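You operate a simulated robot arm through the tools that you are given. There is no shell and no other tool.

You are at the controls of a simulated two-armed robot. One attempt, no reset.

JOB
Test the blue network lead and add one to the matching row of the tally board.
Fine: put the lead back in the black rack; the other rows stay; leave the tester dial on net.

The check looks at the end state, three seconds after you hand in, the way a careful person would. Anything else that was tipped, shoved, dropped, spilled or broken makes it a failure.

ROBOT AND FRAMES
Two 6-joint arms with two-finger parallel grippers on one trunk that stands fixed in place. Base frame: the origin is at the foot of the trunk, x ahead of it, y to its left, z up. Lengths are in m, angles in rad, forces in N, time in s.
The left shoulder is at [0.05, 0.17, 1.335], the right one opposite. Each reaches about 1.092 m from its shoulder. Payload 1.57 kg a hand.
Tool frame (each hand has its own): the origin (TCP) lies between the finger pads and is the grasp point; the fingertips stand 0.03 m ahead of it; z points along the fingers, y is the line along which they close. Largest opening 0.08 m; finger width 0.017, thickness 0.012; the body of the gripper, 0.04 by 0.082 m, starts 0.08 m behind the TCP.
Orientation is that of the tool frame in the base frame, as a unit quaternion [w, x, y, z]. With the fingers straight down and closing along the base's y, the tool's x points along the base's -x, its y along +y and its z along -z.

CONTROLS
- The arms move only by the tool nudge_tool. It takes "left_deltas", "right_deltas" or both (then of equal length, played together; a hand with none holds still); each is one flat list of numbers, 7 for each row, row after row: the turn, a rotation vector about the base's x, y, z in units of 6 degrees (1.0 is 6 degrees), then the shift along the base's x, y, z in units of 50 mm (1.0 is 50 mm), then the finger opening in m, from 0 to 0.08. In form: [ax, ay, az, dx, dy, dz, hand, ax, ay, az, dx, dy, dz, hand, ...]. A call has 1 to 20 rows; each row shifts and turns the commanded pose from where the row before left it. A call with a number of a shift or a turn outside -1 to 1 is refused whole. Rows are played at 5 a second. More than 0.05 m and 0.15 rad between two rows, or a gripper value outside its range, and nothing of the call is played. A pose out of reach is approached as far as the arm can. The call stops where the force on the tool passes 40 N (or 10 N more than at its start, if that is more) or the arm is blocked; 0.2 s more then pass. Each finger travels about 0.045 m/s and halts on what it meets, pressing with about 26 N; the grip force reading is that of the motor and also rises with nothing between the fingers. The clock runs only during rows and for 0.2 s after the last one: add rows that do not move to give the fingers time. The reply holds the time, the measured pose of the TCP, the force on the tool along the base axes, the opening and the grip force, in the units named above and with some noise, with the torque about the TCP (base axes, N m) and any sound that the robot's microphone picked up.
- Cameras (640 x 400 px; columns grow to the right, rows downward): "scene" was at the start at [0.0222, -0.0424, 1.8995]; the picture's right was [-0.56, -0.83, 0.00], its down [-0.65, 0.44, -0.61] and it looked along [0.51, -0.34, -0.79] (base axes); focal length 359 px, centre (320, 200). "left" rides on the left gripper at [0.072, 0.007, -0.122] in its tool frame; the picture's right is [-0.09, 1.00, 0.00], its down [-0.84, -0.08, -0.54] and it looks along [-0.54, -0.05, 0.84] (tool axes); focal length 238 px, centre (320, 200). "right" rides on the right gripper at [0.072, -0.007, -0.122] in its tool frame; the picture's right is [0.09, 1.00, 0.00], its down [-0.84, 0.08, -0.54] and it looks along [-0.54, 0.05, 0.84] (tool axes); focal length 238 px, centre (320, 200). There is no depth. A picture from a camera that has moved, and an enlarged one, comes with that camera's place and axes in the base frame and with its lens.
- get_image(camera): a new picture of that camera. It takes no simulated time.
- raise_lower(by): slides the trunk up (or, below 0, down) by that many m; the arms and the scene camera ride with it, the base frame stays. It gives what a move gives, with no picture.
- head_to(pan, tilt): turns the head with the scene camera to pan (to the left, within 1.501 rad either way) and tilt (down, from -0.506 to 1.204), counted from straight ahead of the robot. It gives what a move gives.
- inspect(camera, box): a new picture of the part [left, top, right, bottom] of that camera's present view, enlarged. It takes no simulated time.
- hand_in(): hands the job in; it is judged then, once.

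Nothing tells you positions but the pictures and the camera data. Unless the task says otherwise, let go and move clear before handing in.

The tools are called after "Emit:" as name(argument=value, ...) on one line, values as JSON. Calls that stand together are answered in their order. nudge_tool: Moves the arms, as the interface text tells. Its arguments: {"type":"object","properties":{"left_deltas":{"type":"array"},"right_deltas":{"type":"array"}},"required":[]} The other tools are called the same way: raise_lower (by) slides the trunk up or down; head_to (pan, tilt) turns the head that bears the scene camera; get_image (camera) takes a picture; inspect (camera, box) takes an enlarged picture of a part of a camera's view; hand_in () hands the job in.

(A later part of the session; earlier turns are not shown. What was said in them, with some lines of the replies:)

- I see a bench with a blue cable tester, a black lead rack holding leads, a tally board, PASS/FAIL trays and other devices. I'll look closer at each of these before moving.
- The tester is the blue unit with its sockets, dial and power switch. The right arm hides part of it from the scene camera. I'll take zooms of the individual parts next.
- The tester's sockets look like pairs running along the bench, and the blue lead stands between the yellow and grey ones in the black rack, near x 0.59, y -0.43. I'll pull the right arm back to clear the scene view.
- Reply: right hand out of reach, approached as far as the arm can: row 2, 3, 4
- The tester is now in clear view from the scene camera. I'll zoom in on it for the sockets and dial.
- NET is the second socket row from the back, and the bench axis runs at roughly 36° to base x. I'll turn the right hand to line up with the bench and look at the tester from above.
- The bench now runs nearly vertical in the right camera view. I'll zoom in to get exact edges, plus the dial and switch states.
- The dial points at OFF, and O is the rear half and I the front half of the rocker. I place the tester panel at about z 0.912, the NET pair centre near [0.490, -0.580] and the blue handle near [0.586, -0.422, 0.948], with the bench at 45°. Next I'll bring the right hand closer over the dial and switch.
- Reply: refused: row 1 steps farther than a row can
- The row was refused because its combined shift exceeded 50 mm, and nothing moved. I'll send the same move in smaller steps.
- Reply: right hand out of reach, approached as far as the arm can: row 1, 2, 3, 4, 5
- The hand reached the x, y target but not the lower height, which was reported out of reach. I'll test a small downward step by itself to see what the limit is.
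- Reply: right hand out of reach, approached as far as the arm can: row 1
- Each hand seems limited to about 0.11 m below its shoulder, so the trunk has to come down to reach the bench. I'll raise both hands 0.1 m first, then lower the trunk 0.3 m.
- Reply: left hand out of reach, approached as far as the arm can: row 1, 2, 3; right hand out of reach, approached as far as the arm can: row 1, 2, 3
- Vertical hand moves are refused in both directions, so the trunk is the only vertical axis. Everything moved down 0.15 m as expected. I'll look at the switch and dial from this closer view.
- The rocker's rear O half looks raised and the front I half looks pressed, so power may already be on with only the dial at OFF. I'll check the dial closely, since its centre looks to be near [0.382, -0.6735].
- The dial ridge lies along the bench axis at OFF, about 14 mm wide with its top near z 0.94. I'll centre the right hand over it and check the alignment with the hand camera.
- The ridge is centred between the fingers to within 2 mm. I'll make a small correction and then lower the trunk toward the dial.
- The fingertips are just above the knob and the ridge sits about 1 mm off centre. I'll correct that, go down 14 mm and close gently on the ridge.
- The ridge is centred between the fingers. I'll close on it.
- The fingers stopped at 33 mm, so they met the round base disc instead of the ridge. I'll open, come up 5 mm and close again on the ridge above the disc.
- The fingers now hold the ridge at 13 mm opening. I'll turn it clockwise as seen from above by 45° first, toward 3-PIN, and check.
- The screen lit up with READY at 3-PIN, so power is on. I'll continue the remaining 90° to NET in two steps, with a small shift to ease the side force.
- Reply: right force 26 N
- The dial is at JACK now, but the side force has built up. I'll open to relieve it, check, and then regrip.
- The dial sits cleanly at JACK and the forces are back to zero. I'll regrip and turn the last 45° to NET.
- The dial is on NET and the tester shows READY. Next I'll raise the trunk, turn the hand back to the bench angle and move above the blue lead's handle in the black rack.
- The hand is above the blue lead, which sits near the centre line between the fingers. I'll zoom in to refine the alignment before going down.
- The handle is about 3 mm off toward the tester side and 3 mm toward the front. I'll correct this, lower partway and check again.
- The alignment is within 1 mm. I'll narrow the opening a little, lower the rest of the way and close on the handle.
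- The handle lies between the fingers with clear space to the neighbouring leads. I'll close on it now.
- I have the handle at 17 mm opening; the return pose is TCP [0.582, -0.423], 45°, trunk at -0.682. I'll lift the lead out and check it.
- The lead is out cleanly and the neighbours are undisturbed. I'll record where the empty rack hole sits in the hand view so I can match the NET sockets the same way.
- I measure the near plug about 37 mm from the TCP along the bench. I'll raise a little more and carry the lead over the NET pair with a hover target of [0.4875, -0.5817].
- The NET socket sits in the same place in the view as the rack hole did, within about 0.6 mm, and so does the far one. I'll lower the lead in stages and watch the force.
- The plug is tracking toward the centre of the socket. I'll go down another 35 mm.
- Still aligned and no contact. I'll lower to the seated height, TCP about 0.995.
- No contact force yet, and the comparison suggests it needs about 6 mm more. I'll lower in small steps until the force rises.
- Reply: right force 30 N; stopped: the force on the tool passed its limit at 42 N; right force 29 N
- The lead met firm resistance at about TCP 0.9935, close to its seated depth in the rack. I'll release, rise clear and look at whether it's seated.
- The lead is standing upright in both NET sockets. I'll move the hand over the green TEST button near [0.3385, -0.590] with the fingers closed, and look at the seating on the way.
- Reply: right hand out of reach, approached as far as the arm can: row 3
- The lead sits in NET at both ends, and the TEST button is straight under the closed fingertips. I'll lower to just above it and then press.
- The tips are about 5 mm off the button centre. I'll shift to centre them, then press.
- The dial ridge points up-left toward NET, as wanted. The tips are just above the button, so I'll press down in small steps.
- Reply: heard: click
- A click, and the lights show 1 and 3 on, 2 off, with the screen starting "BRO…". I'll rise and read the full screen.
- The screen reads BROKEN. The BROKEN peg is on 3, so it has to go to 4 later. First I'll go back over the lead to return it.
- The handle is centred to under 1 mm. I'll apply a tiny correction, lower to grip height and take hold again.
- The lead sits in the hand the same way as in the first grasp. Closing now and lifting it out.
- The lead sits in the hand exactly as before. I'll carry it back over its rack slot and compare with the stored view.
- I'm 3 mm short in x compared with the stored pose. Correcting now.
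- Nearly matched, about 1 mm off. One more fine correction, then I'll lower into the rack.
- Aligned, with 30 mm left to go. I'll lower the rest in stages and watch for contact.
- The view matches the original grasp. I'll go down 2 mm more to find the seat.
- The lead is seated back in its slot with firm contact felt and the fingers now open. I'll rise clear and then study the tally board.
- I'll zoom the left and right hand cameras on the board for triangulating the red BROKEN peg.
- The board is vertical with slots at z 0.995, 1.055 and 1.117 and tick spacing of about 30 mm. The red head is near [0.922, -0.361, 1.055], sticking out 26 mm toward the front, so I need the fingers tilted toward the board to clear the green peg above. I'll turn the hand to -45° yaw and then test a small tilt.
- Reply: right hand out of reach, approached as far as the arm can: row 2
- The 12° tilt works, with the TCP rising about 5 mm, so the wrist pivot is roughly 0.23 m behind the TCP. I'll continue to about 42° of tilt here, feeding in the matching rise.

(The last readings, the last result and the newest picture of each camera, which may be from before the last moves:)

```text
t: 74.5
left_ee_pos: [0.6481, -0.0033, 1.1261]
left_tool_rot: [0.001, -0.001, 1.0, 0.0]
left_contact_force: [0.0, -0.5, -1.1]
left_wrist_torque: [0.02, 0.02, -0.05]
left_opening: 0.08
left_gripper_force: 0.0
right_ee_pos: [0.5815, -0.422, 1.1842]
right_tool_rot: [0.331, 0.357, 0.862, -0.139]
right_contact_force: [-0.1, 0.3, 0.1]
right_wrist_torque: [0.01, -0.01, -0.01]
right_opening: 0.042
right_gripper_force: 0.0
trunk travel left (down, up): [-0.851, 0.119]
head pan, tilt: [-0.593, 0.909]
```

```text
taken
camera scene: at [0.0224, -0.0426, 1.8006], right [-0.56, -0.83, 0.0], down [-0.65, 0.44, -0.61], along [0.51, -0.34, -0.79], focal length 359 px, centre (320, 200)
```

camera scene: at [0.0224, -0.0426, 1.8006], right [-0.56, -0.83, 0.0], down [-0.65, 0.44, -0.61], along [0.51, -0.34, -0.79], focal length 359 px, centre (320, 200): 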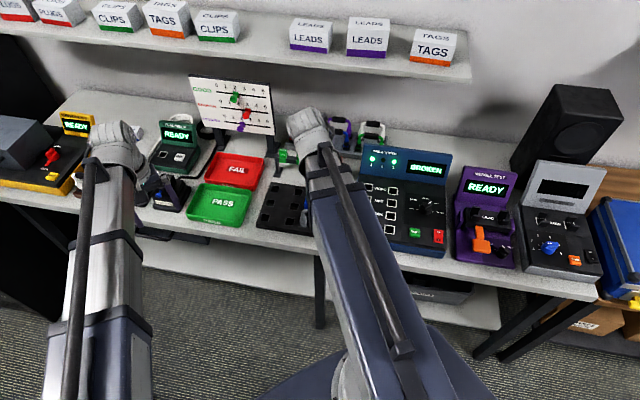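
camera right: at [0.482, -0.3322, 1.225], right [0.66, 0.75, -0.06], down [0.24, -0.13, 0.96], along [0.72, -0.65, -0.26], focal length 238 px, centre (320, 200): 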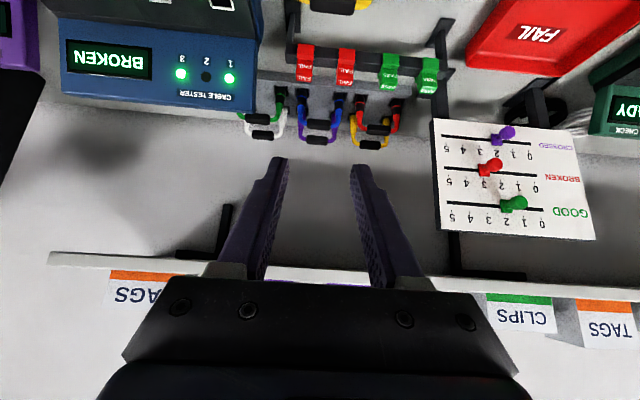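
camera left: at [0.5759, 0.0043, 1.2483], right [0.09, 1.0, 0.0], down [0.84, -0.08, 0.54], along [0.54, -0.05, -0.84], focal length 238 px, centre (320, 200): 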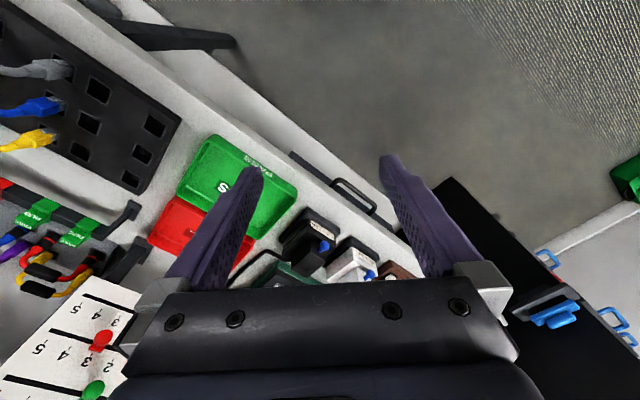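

The tilted hand now looks at the board, with the picture upside down. Before moving right, I'll draw the left hand back a little for clearance, then bring the right hand to a standoff in front of the red peg.

Emit:
nudge_tool(left_deltas=[0, 0, 0, -0.5, 0.4, 0, 0.08, 0, 0, 0, -0.5, 0.4, 0, 0.08, 0, 0, 0, -0.5, 0.4, 0, 0.08, 0, 0, 0, -0.5, 0.4, 0, 0.08, 0, 0, 0, 0, 0, 0, 0.08])

Emit:
nudge_tool(right_deltas=[0, 0, 0, 0.773, 0.374, 0, 0.042, 0, 0, 0, 0.773, 0.374, 0, 0.042, 0, 0, 0, 0.773, 0.374, 0, 0.042, 0, 0, 0, 0.773, 0.374, 0, 0.042, 0, 0, 0, 0.773, 0.374, 0, 0.042, 0, 0, 0, 0.773, 0.374, 0, 0.042, 0, 0, 0, 0.773, 0.374, 0, 0.042, 0, 0, 0, 0, 0, 0, 0.042])

Emit:
get_image(camera="right")

Emit:
get_image(camera="scene")

```text
t: 75.7
left_ee_pos: [0.5476, 0.0751, 1.1249]
left_tool_rot: [0.001, -0.001, 1.0, 0.0]
left_contact_force: [-0.2, 0.1, 0.3]
left_wrist_torque: [-0.01, -0.01, -0.03]
left_opening: 0.08
left_gripper_force: 0.2
right_ee_pos: [0.5815, -0.422, 1.1825]
right_tool_rot: [0.331, 0.358, 0.862, -0.138]
right_contact_force: [0.5, 0.6, 0.0]
right_wrist_torque: [0.0, -0.03, -0.01]
right_opening: 0.0418
right_gripper_force: 0.1
trunk travel left (down, up): [-0.851, 0.119]
head pan, tilt: [-0.593, 0.909]
```

```text
t: 77.5
left_ee_pos: [0.5471, 0.0766, 1.1257]
left_tool_rot: [0.0, -0.001, 1.0, 0.0]
left_contact_force: [0.1, 0.0, 0.4]
left_wrist_torque: [0.01, -0.02, 0.02]
left_opening: 0.0803
left_gripper_force: 0.0
right_ee_pos: [0.85, -0.2908, 1.1829]
right_tool_rot: [0.33, 0.358, 0.863, -0.138]
right_contact_force: [0.4, -0.2, -1.2]
right_wrist_torque: [0.0, -0.03, 0.04]
right_opening: 0.0421
right_gripper_force: 0.1
right hand out of reach, approached as far as the arm can: row 4, 6
trunk travel left (down, up): [-0.851, 0.119]
head pan, tilt: [-0.593, 0.909]
```

```text
taken
camera right: at [0.7508, -0.2008, 1.2254], right [0.66, 0.75, -0.06], down [0.24, -0.13, 0.96], along [0.72, -0.65, -0.27], focal length 238 px, centre (320, 200)
```

right: 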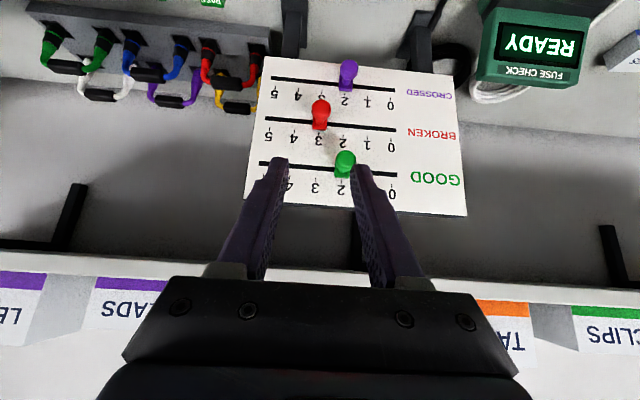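

```text
taken
camera scene: at [0.0215, -0.0427, 1.8006], right [-0.56, -0.83, 0.0], down [-0.65, 0.44, -0.61], along [0.51, -0.34, -0.79], focal length 359 px, centre (320, 200)
```

scene: 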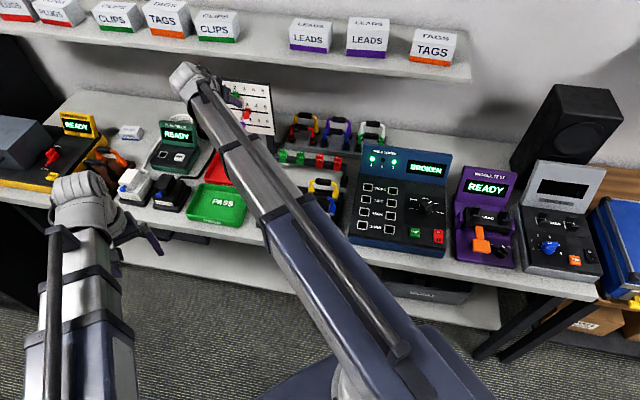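

I have a clear frontal view now: red on 3, green on 2, purple on 2, and the blue lead visible in its rack slot. I'll zoom to measure the red head against the fingers.

Emit:
inspect(camera="right", box=[240, 50, 480, 225])

Emit:
inspect(camera="scene", box=[240, 140, 360, 240])

```text
2.29 times, centred on (360, 138) of right
camera zoom: at [0.7508, -0.2008, 1.2254], right [0.66, 0.75, -0.06], down [0.24, -0.13, 0.96], along [0.72, -0.65, -0.27], focal length 545 px, centre (229, 343)
```

zoom: 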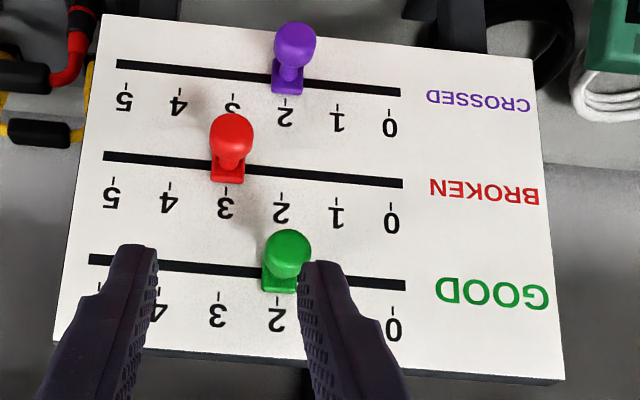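

```text
4.00 times, centred on (300, 190) of scene
camera zoom: at [0.0215, -0.0427, 1.8006], right [-0.56, -0.83, 0.0], down [-0.65, 0.44, -0.61], along [0.51, -0.34, -0.79], focal length 1435 px, centre (400, 240)
```

zoom: 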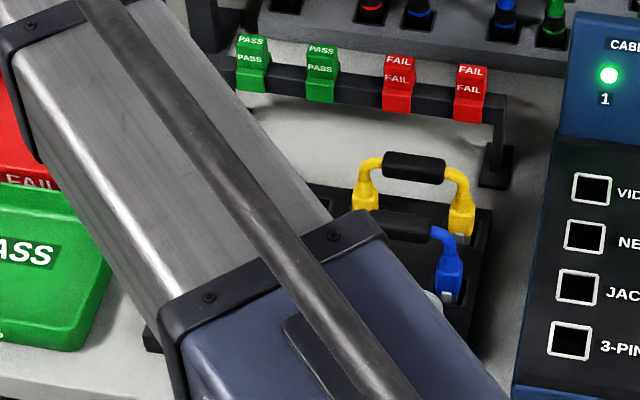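

The red head measures [0.922, -0.361, 1.055], in line with the fingers. I'll lower to its height while still 12 cm in front of the board.

Emit:
raise_lower(by=-0.117)

Emit:
get_image(camera="right")

Emit:
get_image(camera="scene")

```text
t: 79.0
left_ee_pos: [0.5468, 0.0742, 1.009]
left_tool_rot: [0.001, 0.0, 1.0, 0.0]
left_contact_force: [-0.2, -0.2, 0.5]
left_wrist_torque: [0.01, -0.01, 0.0]
left_opening: 0.08
left_gripper_force: 0.0
right_ee_pos: [0.8502, -0.2912, 1.0665]
right_tool_rot: [0.329, 0.358, 0.863, -0.138]
right_contact_force: [-0.3, -0.1, 0.6]
right_wrist_torque: [0.0, 0.0, 0.03]
right_opening: 0.0416
right_gripper_force: 0.1
trunk travel left (down, up): [-0.734, 0.236]
head pan, tilt: [-0.593, 0.909]
```

```text
taken
camera right: at [0.7511, -0.2009, 1.1082], right [0.66, 0.75, -0.06], down [0.24, -0.13, 0.96], along [0.72, -0.65, -0.27], focal length 238 px, centre (320, 200)
```

right: 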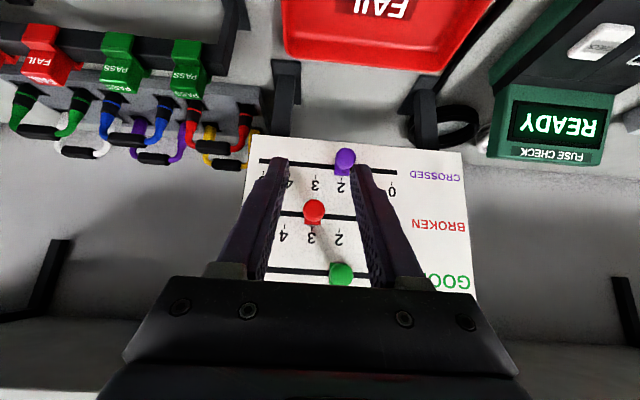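

```text
taken
camera scene: at [0.0221, -0.0424, 1.6837], right [-0.56, -0.83, 0.0], down [-0.65, 0.44, -0.61], along [0.51, -0.34, -0.79], focal length 359 px, centre (320, 200)
```

scene: 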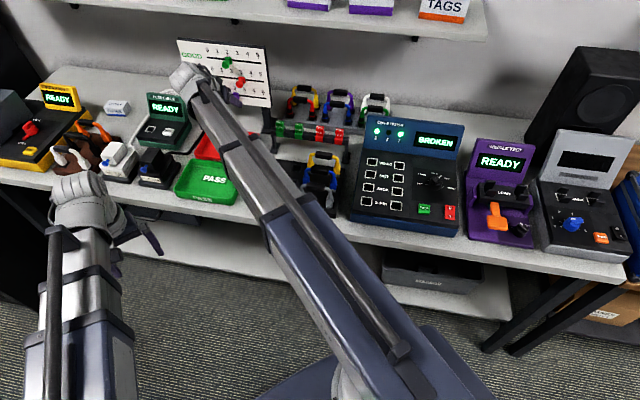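

Everything matches the predicted projection. I'll approach 55 mm straight toward the board and check again.

Emit:
nudge_tool(right_deltas=[0, 0, 0, 0.39, -0.39, 0, 0.045, 0, 0, 0, 0.39, -0.39, 0, 0.045, 0, 0, 0, 0, 0, 0, 0.045])

Emit:
get_image(camera="right")

Emit:
inspect(camera="scene", box=[150, 20, 300, 130])

```text
t: 79.8
left_ee_pos: [0.5477, 0.0762, 1.0094]
left_tool_rot: [0.001, -0.001, 1.0, 0.0]
left_contact_force: [0.0, -0.8, 0.1]
left_wrist_torque: [0.01, 0.01, 0.04]
left_opening: 0.0799
left_gripper_force: 0.0
right_ee_pos: [0.89, -0.3311, 1.0653]
right_tool_rot: [0.329, 0.358, 0.863, -0.137]
right_contact_force: [-0.1, 0.7, 1.1]
right_wrist_torque: [-0.02, 0.03, -0.03]
right_opening: 0.0451
right_gripper_force: 0.0
trunk travel left (down, up): [-0.734, 0.236]
head pan, tilt: [-0.593, 0.909]
```

```text
taken
camera right: at [0.7907, -0.2413, 1.1082], right [0.66, 0.75, -0.06], down [0.24, -0.13, 0.96], along [0.72, -0.65, -0.27], focal length 238 px, centre (320, 200)
```

right: 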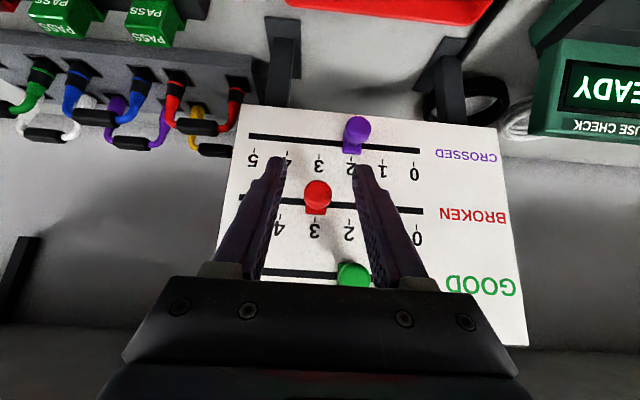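

```text
3.64 times, centred on (225, 75) of scene
camera zoom: at [0.022, -0.0423, 1.6836], right [-0.56, -0.83, 0.0], down [-0.65, 0.44, -0.61], along [0.51, -0.34, -0.79], focal length 1304 px, centre (666, 654)
```

zoom: 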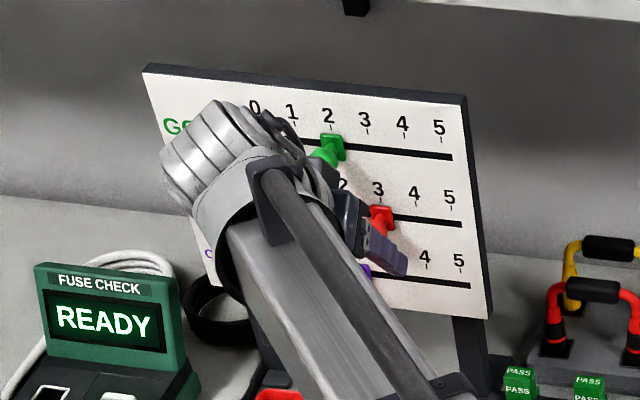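

The approach is straight, with about 21 mm clearance to the green peg expected at the end. I'll go the remaining 32 mm.

Emit:
nudge_tool(right_deltas=[0, 0, 0, 0.16, -0.15, 0, 0.045, 0, 0, 0, 0.16, -0.15, 0, 0.045, 0, 0, 0, 0.15, -0.146, 0, 0.045, 0, 0, 0, 0, 0, 0, 0.045])

Emit:
get_image(camera="right")

Emit:
inspect(camera="right", box=[240, 110, 400, 240])

Emit:
inspect(camera="scene", box=[180, 20, 290, 110])

```text
t: 80.8
left_ee_pos: [0.5479, 0.0765, 1.0097]
left_tool_rot: [0.0, -0.001, 1.0, 0.0]
left_contact_force: [-0.3, 0.7, 0.2]
left_wrist_torque: [0.0, -0.01, 0.02]
left_opening: 0.08
left_gripper_force: 0.0
right_ee_pos: [0.9127, -0.3523, 1.0644]
right_tool_rot: [0.329, 0.358, 0.863, -0.138]
right_contact_force: [-0.6, 0.1, 0.4]
right_wrist_torque: [-0.01, 0.0, 0.01]
right_opening: 0.0448
right_gripper_force: 0.0
trunk travel left (down, up): [-0.734, 0.236]
head pan, tilt: [-0.593, 0.909]
```

```text
taken
camera right: at [0.8134, -0.2631, 1.1081], right [0.66, 0.75, -0.06], down [0.24, -0.13, 0.96], along [0.72, -0.65, -0.27], focal length 238 px, centre (320, 200)
```

right: 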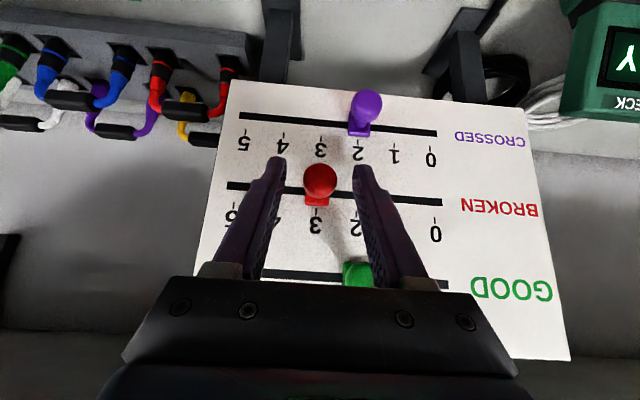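

```text
3.08 times, centred on (320, 175) of right
camera zoom: at [0.8134, -0.2631, 1.1081], right [0.66, 0.75, -0.06], down [0.24, -0.13, 0.96], along [0.72, -0.65, -0.27], focal length 733 px, centre (320, 277)
```

zoom: 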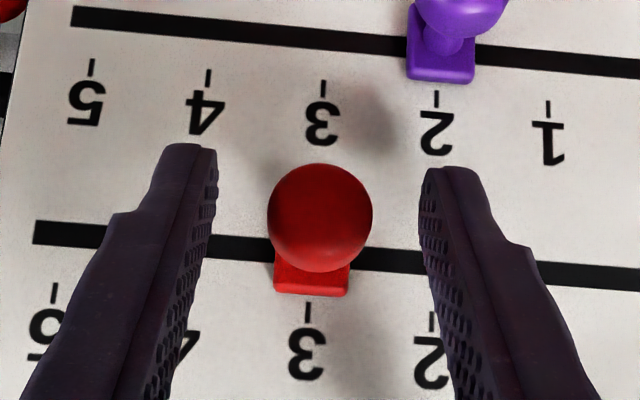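

```text
4.44 times, centred on (235, 65) of scene
camera zoom: at [0.0221, -0.0423, 1.6836], right [-0.56, -0.83, 0.0], down [-0.65, 0.44, -0.61], along [0.51, -0.34, -0.79], focal length 1594 px, centre (698, 800)
```

zoom: 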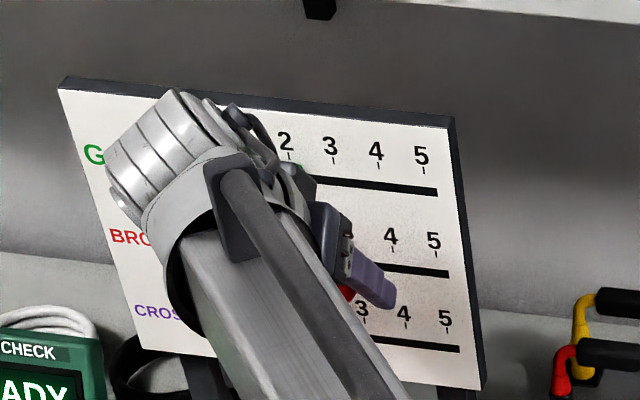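

The red head is centred between the fingers. I'll close to a loose cage of 25 mm and then slide toward 4 in small steps.

Emit:
nudge_tool(right_deltas=[0, 0, 0, 0, 0, 0, 0.025, 0, 0, 0, 0, 0, 0, 0.025, 0, 0, 0, 0, 0, 0, 0.025])

Emit:
inspect(camera="right", box=[240, 110, 400, 240])

```text
t: 81.6
left_ee_pos: [0.5463, 0.075, 1.0081]
left_tool_rot: [0.001, -0.001, 1.0, 0.0]
left_contact_force: [-0.3, 1.4, -0.2]
left_wrist_torque: [0.01, -0.01, -0.01]
left_opening: 0.0799
left_gripper_force: 0.1
right_ee_pos: [0.9134, -0.3521, 1.0641]
right_tool_rot: [0.33, 0.358, 0.862, -0.138]
right_contact_force: [-0.2, -1.3, 0.3]
right_wrist_torque: [-0.01, -0.01, -0.03]
right_opening: 0.0251
right_gripper_force: 0.1
trunk travel left (down, up): [-0.734, 0.236]
head pan, tilt: [-0.593, 0.909]
```

```text
3.08 times, centred on (320, 175) of right
camera zoom: at [0.8133, -0.263, 1.1081], right [0.66, 0.75, -0.06], down [0.24, -0.13, 0.96], along [0.72, -0.65, -0.27], focal length 733 px, centre (320, 277)
```

zoom: 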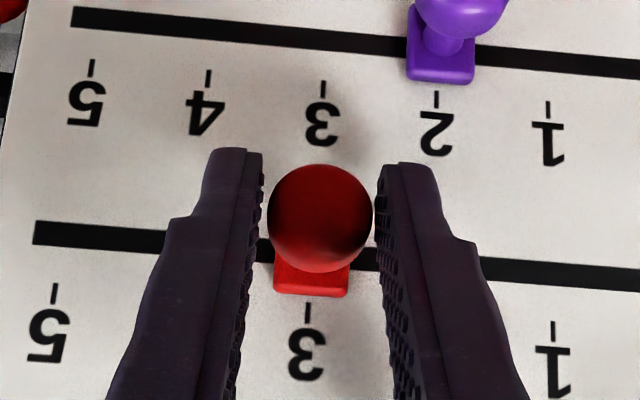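

The cage is close on both sides. I'll slide about 31 mm toward the higher numbers, which is the -e direction.

Emit:
nudge_tool(right_deltas=[0, 0, 0, -0.11, -0.11, 0, 0.025, 0, 0, 0, -0.11, -0.11, 0, 0.025, 0, 0, 0, -0.11, -0.11, 0, 0.025, 0, 0, 0, -0.11, -0.11, 0, 0.025, 0, 0, 0, 0, 0, 0, 0.025, 0, 0, 0, 0, 0, 0, 0.025])

Emit:
inspect(camera="right", box=[240, 110, 400, 240])

Emit:
get_image(camera="right")

```text
t: 83.0
left_ee_pos: [0.5473, 0.0752, 1.008]
left_tool_rot: [0.001, 0.0, 1.0, 0.0]
left_contact_force: [-1.0, 0.0, -0.7]
left_wrist_torque: [0.0, 0.0, 0.0]
left_opening: 0.08
left_gripper_force: 0.1
right_ee_pos: [0.891, -0.375, 1.0656]
right_tool_rot: [0.33, 0.358, 0.862, -0.138]
right_contact_force: [0.4, 0.2, 0.0]
right_wrist_torque: [0.04, -0.02, 0.0]
right_opening: 0.025
right_gripper_force: 0.0
trunk travel left (down, up): [-0.734, 0.236]
head pan, tilt: [-0.593, 0.909]
```

```text
3.08 times, centred on (320, 175) of right
camera zoom: at [0.7917, -0.2844, 1.1081], right [0.66, 0.75, -0.06], down [0.24, -0.13, 0.96], along [0.72, -0.65, -0.27], focal length 733 px, centre (320, 277)
```

zoom: 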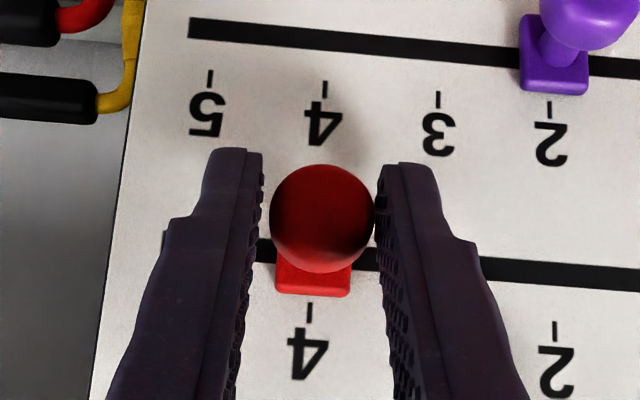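

```text
taken
camera right: at [0.7917, -0.2844, 1.1081], right [0.66, 0.75, -0.06], down [0.24, -0.13, 0.96], along [0.72, -0.65, -0.27], focal length 238 px, centre (320, 200)
```

right: 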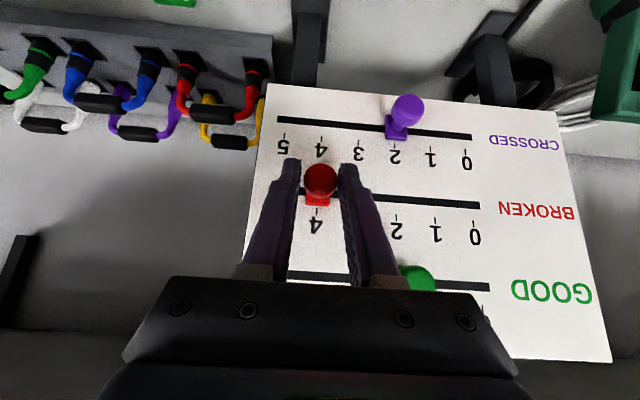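

The red base sits over the 4 tick just as it did over 3 before. I'll open the fingers and back straight away from the board.

Emit:
nudge_tool(right_deltas=[0, 0, 0, 0, 0, 0, 0.045, 0, 0, 0, 0, 0, 0, 0.045, 0, 0, 0, 0, 0, 0, 0.045])

Emit:
nudge_tool(right_deltas=[0, 0, 0, -0.3, 0.3, 0, 0.045, 0, 0, 0, -0.3, 0.3, 0, 0.045, 0, 0, 0, -0.4, 0.4, 0, 0.045, 0, 0, 0, -0.4, 0.4, 0, 0.045, 0, 0, 0, -0.4, 0.4, 0, 0.045, 0, 0, 0, 0, 0, 0, 0.045])

Emit:
get_image(camera="right")

Emit:
get_image(camera="scene")

```text
t: 83.8
left_ee_pos: [0.5479, 0.0747, 1.0103]
left_tool_rot: [0.001, -0.001, 1.0, 0.0]
left_contact_force: [-0.2, -0.1, -0.6]
left_wrist_torque: [-0.01, 0.02, -0.01]
left_opening: 0.0801
left_gripper_force: 0.1
right_ee_pos: [0.8901, -0.3749, 1.0647]
right_tool_rot: [0.33, 0.358, 0.863, -0.138]
right_contact_force: [-0.6, -0.3, -0.4]
right_wrist_torque: [0.0, -0.01, 0.0]
right_opening: 0.045
right_gripper_force: 0.0
trunk travel left (down, up): [-0.734, 0.236]
head pan, tilt: [-0.593, 0.909]
```

```text
t: 85.2
left_ee_pos: [0.5474, 0.0748, 1.0081]
left_tool_rot: [0.001, -0.001, 1.0, 0.0]
left_contact_force: [-0.5, -0.1, 0.2]
left_wrist_torque: [0.03, -0.01, -0.03]
left_opening: 0.0804
left_gripper_force: 0.1
right_ee_pos: [0.7998, -0.2836, 1.0655]
right_tool_rot: [0.33, 0.358, 0.863, -0.137]
right_contact_force: [0.4, 1.0, -0.6]
right_wrist_torque: [0.01, -0.01, 0.02]
right_opening: 0.045
right_gripper_force: 0.1
trunk travel left (down, up): [-0.734, 0.236]
head pan, tilt: [-0.593, 0.909]
```

```text
taken
camera right: at [0.7018, -0.1928, 1.1079], right [0.66, 0.75, -0.06], down [0.24, -0.13, 0.96], along [0.72, -0.65, -0.27], focal length 238 px, centre (320, 200)
```

right: 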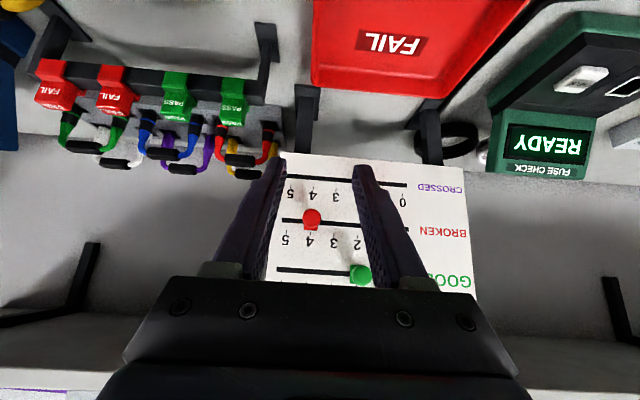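

```text
taken
camera scene: at [0.0226, -0.0427, 1.6836], right [-0.56, -0.83, 0.0], down [-0.65, 0.44, -0.61], along [0.51, -0.34, -0.79], focal length 359 px, centre (320, 200)
```

scene: 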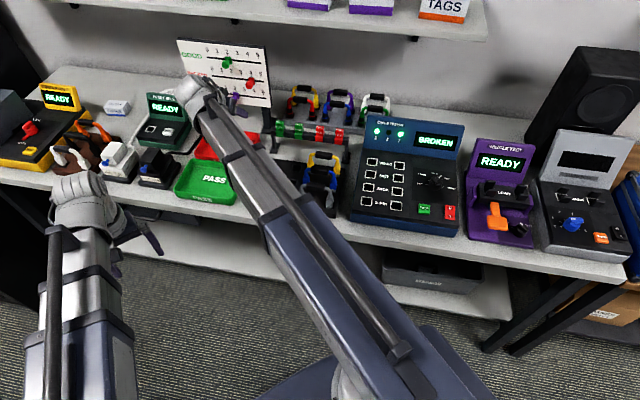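

The peg reads 4. I'll raise the trunk and pull the right arm back over open floor so I can check every part of the bench.

Emit:
raise_lower(by=0.15)

Emit:
nudge_tool(right_deltas=[0, 0, 0, -0.75, 0, 0, 0.045, 0, 0, 0, -0.75, 0, 0, 0.045, 0, 0, 0, -0.75, 0, 0, 0.045, 0, 0, 0, -0.75, 0, 0, 0.045, 0, 0, 0, -0.75, 0, 0, 0.045, 0, 0, 0, -0.75, 0, 0, 0.045, 0, 0, 0, 0, 0, 0, 0.045])

Emit:
get_image(camera="scene")

Emit:
inspect(camera="scene", box=[170, 50, 300, 150])

Emit:
inspect(camera="scene", box=[240, 130, 380, 240])

Emit:
inspect(camera="scene", box=[340, 130, 470, 260])

```text
t: 86.9
left_ee_pos: [0.5469, 0.0757, 1.159]
left_tool_rot: [0.001, -0.001, 1.0, 0.0]
left_contact_force: [-0.9, -0.4, -0.2]
left_wrist_torque: [-0.02, 0.03, -0.01]
left_opening: 0.0799
left_gripper_force: 0.0
right_ee_pos: [0.801, -0.2821, 1.215]
right_tool_rot: [0.33, 0.359, 0.862, -0.138]
right_contact_force: [0.2, 0.4, 0.8]
right_wrist_torque: [0.03, 0.01, 0.0]
right_opening: 0.0452
right_gripper_force: 0.1
trunk travel left (down, up): [-0.884, 0.086]
head pan, tilt: [-0.593, 0.909]
```

```text
t: 88.5
left_ee_pos: [0.5478, 0.0752, 1.1592]
left_tool_rot: [0.001, -0.001, 1.0, 0.0]
left_contact_force: [0.3, -0.3, 0.8]
left_wrist_torque: [-0.01, 0.02, 0.01]
left_opening: 0.08
left_gripper_force: 0.0
right_ee_pos: [0.5756, -0.2818, 1.2148]
right_tool_rot: [0.33, 0.357, 0.863, -0.136]
right_contact_force: [0.7, -0.3, -0.4]
right_wrist_torque: [0.0, -0.01, 0.0]
right_opening: 0.0451
right_gripper_force: 0.1
trunk travel left (down, up): [-0.884, 0.086]
head pan, tilt: [-0.593, 0.909]
```

```text
taken
camera scene: at [0.023, -0.0424, 1.8336], right [-0.56, -0.83, 0.0], down [-0.65, 0.44, -0.61], along [0.51, -0.34, -0.79], focal length 359 px, centre (320, 200)
```

scene: 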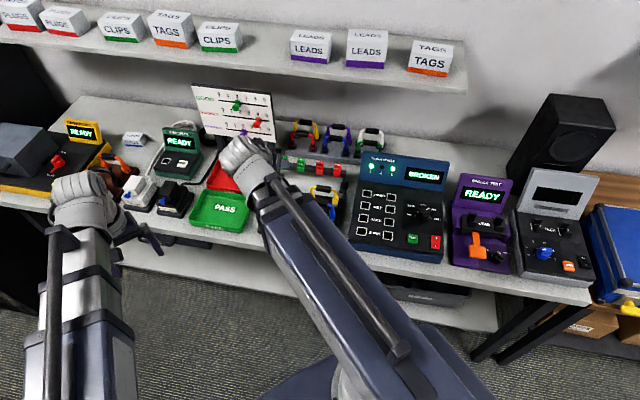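

```text
4.00 times, centred on (235, 100) of scene
camera zoom: at [0.023, -0.0424, 1.8336], right [-0.56, -0.83, 0.0], down [-0.65, 0.44, -0.61], along [0.51, -0.34, -0.79], focal length 1435 px, centre (660, 600)
```

zoom: 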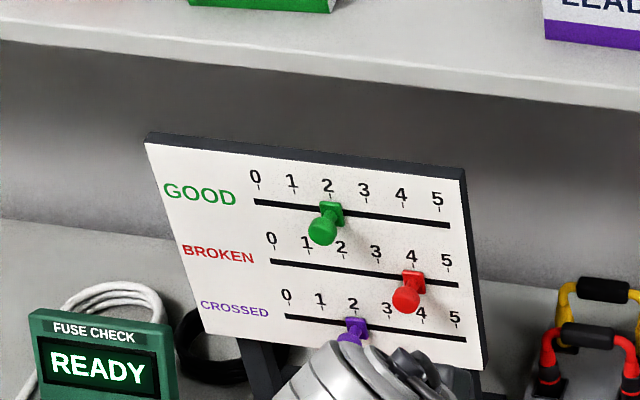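

```text
3.64 times, centred on (310, 185) of scene
camera zoom: at [0.023, -0.0424, 1.8336], right [-0.56, -0.83, 0.0], down [-0.65, 0.44, -0.61], along [0.51, -0.34, -0.79], focal length 1304 px, centre (356, 254)
```

zoom: 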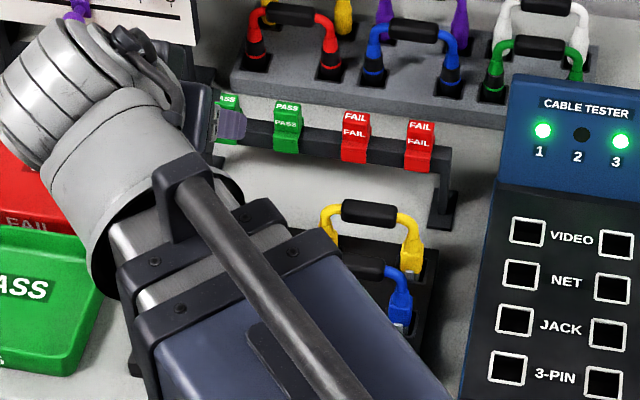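

```text
3.08 times, centred on (405, 195) of scene
camera zoom: at [0.023, -0.0424, 1.8336], right [-0.56, -0.83, 0.0], down [-0.65, 0.44, -0.61], along [0.51, -0.34, -0.79], focal length 1104 px, centre (58, 215)
```

zoom: 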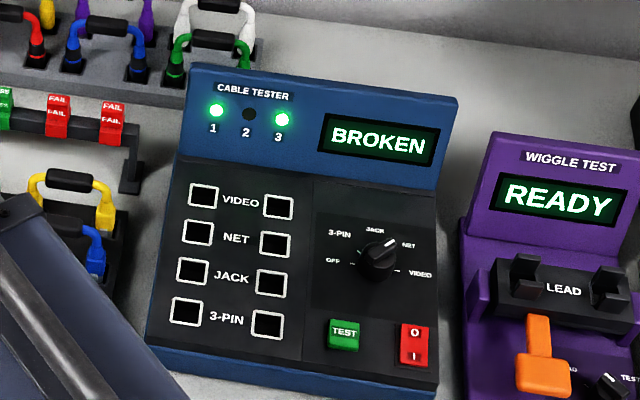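

The board shows GOOD 2, BROKEN 4 and CROSSED 2. I'll double-check the dial pointer and use the right hand camera to confirm the rack.

Emit:
inspect(camera="scene", box=[430, 195, 490, 245])

Emit:
inspect(camera="scene", box=[395, 190, 450, 235])

Emit:
get_image(camera="right")

Emit:
get_image(camera="left")

```text
8.00 times, centred on (460, 220) of scene
camera zoom: at [0.023, -0.0424, 1.8336], right [-0.56, -0.83, 0.0], down [-0.65, 0.44, -0.61], along [0.51, -0.34, -0.79], focal length 2870 px, centre (-800, 40)
```

zoom: 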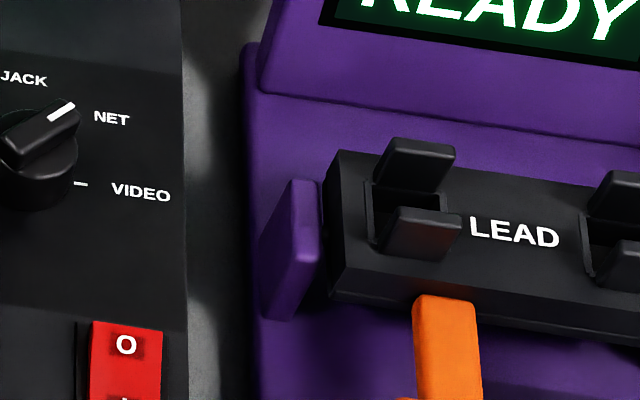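

```text
8.89 times, centred on (422, 212) of scene
camera zoom: at [0.023, -0.0424, 1.8336], right [-0.56, -0.83, 0.0], down [-0.65, 0.44, -0.61], along [0.51, -0.34, -0.79], focal length 3189 px, centre (-591, 89)
```

zoom: 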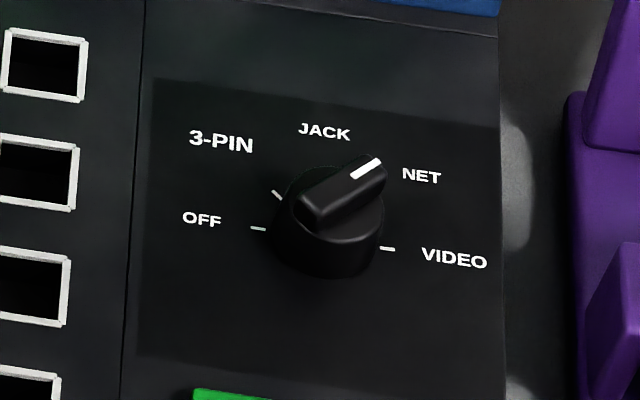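

```text
taken
camera right: at [0.4776, -0.1915, 1.2578], right [0.66, 0.75, -0.06], down [0.24, -0.13, 0.96], along [0.72, -0.65, -0.27], focal length 238 px, centre (320, 200)
```

right: 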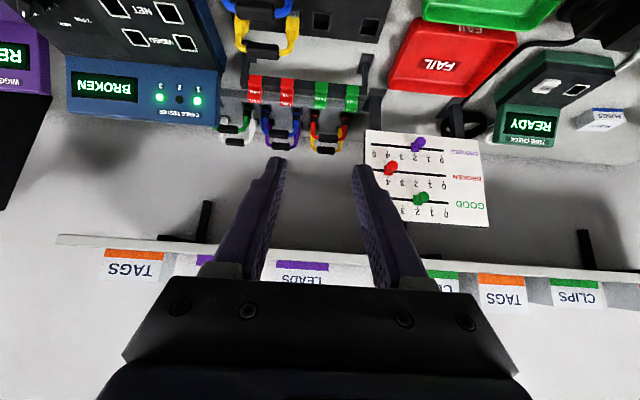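

```text
taken
camera left: at [0.4766, 0.0818, 1.2812], right [0.09, 1.0, 0.0], down [0.84, -0.08, 0.54], along [0.54, -0.05, -0.84], focal length 238 px, centre (320, 200)
```

left: 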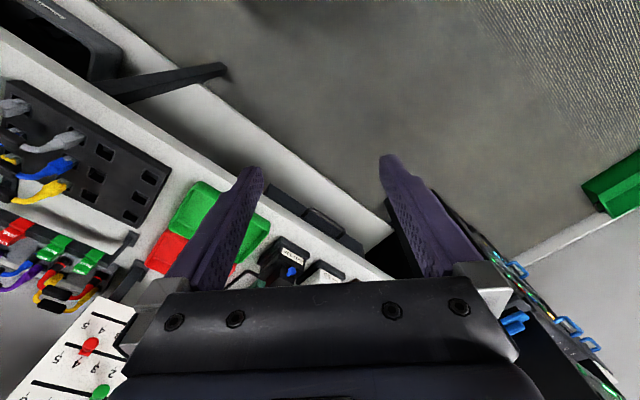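

The dial points at NET. I'll take a final close look at the rack from the left camera and at the purple peg.

Emit:
inspect(camera="left", box=[0, 70, 180, 240])

Emit:
inspect(camera="right", box=[350, 120, 500, 235])

Emit:
inspect(camera="right", box=[200, 0, 400, 160])

```text
2.35 times, centred on (90, 155) of left
camera zoom: at [0.4766, 0.0818, 1.2812], right [0.09, 1.0, 0.0], down [0.84, -0.08, 0.54], along [0.54, -0.05, -0.84], focal length 561 px, centre (861, 306)
```

zoom: 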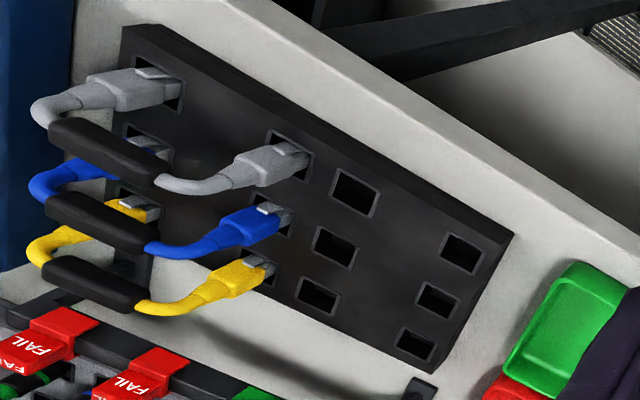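

```text
3.48 times, centred on (425, 178) of right
camera zoom: at [0.4776, -0.1915, 1.2578], right [0.66, 0.75, -0.06], down [0.24, -0.13, 0.96], along [0.72, -0.65, -0.27], focal length 829 px, centre (-45, 278)
```

zoom: 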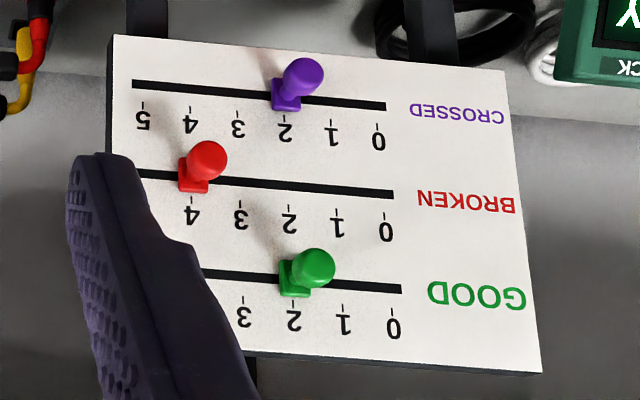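

```text
2.50 times, centred on (300, 80) of right
camera zoom: at [0.4776, -0.1915, 1.2578], right [0.66, 0.75, -0.06], down [0.24, -0.13, 0.96], along [0.72, -0.65, -0.27], focal length 596 px, centre (370, 500)
```

zoom: 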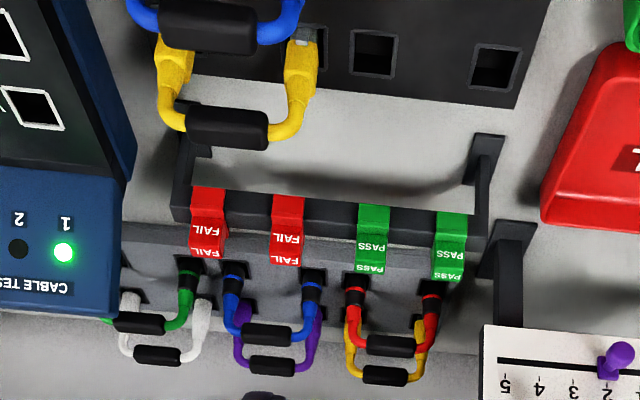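

Everything checks out: the blue lead is back in its rack slot level with its neighbours, the dial is on NET and the screen read BROKEN. The BROKEN row is on 4, GOOD and CROSSED are still on 2, and both hands are clear, so I'm handing in.

Emit:
hand_in()

```text
The job is handed in.
```

I tested the blue network lead on the cable tester, and it came up **BROKEN**: lights 1 and 3 lit, light 2 stayed off. The job is handed in.

- **Tally board:** I moved the BROKEN peg from 3 to 4. GOOD and CROSSED are both still on 2.
- **Lead:** it is back in its original slot in the black rack, level with the yellow and grey leads.
- **Tester:** the dial is on NET. The power switch was already on when I started, and I left it on.

In the final camera check, nothing else on the bench looked moved, and both hands were empty and clear.
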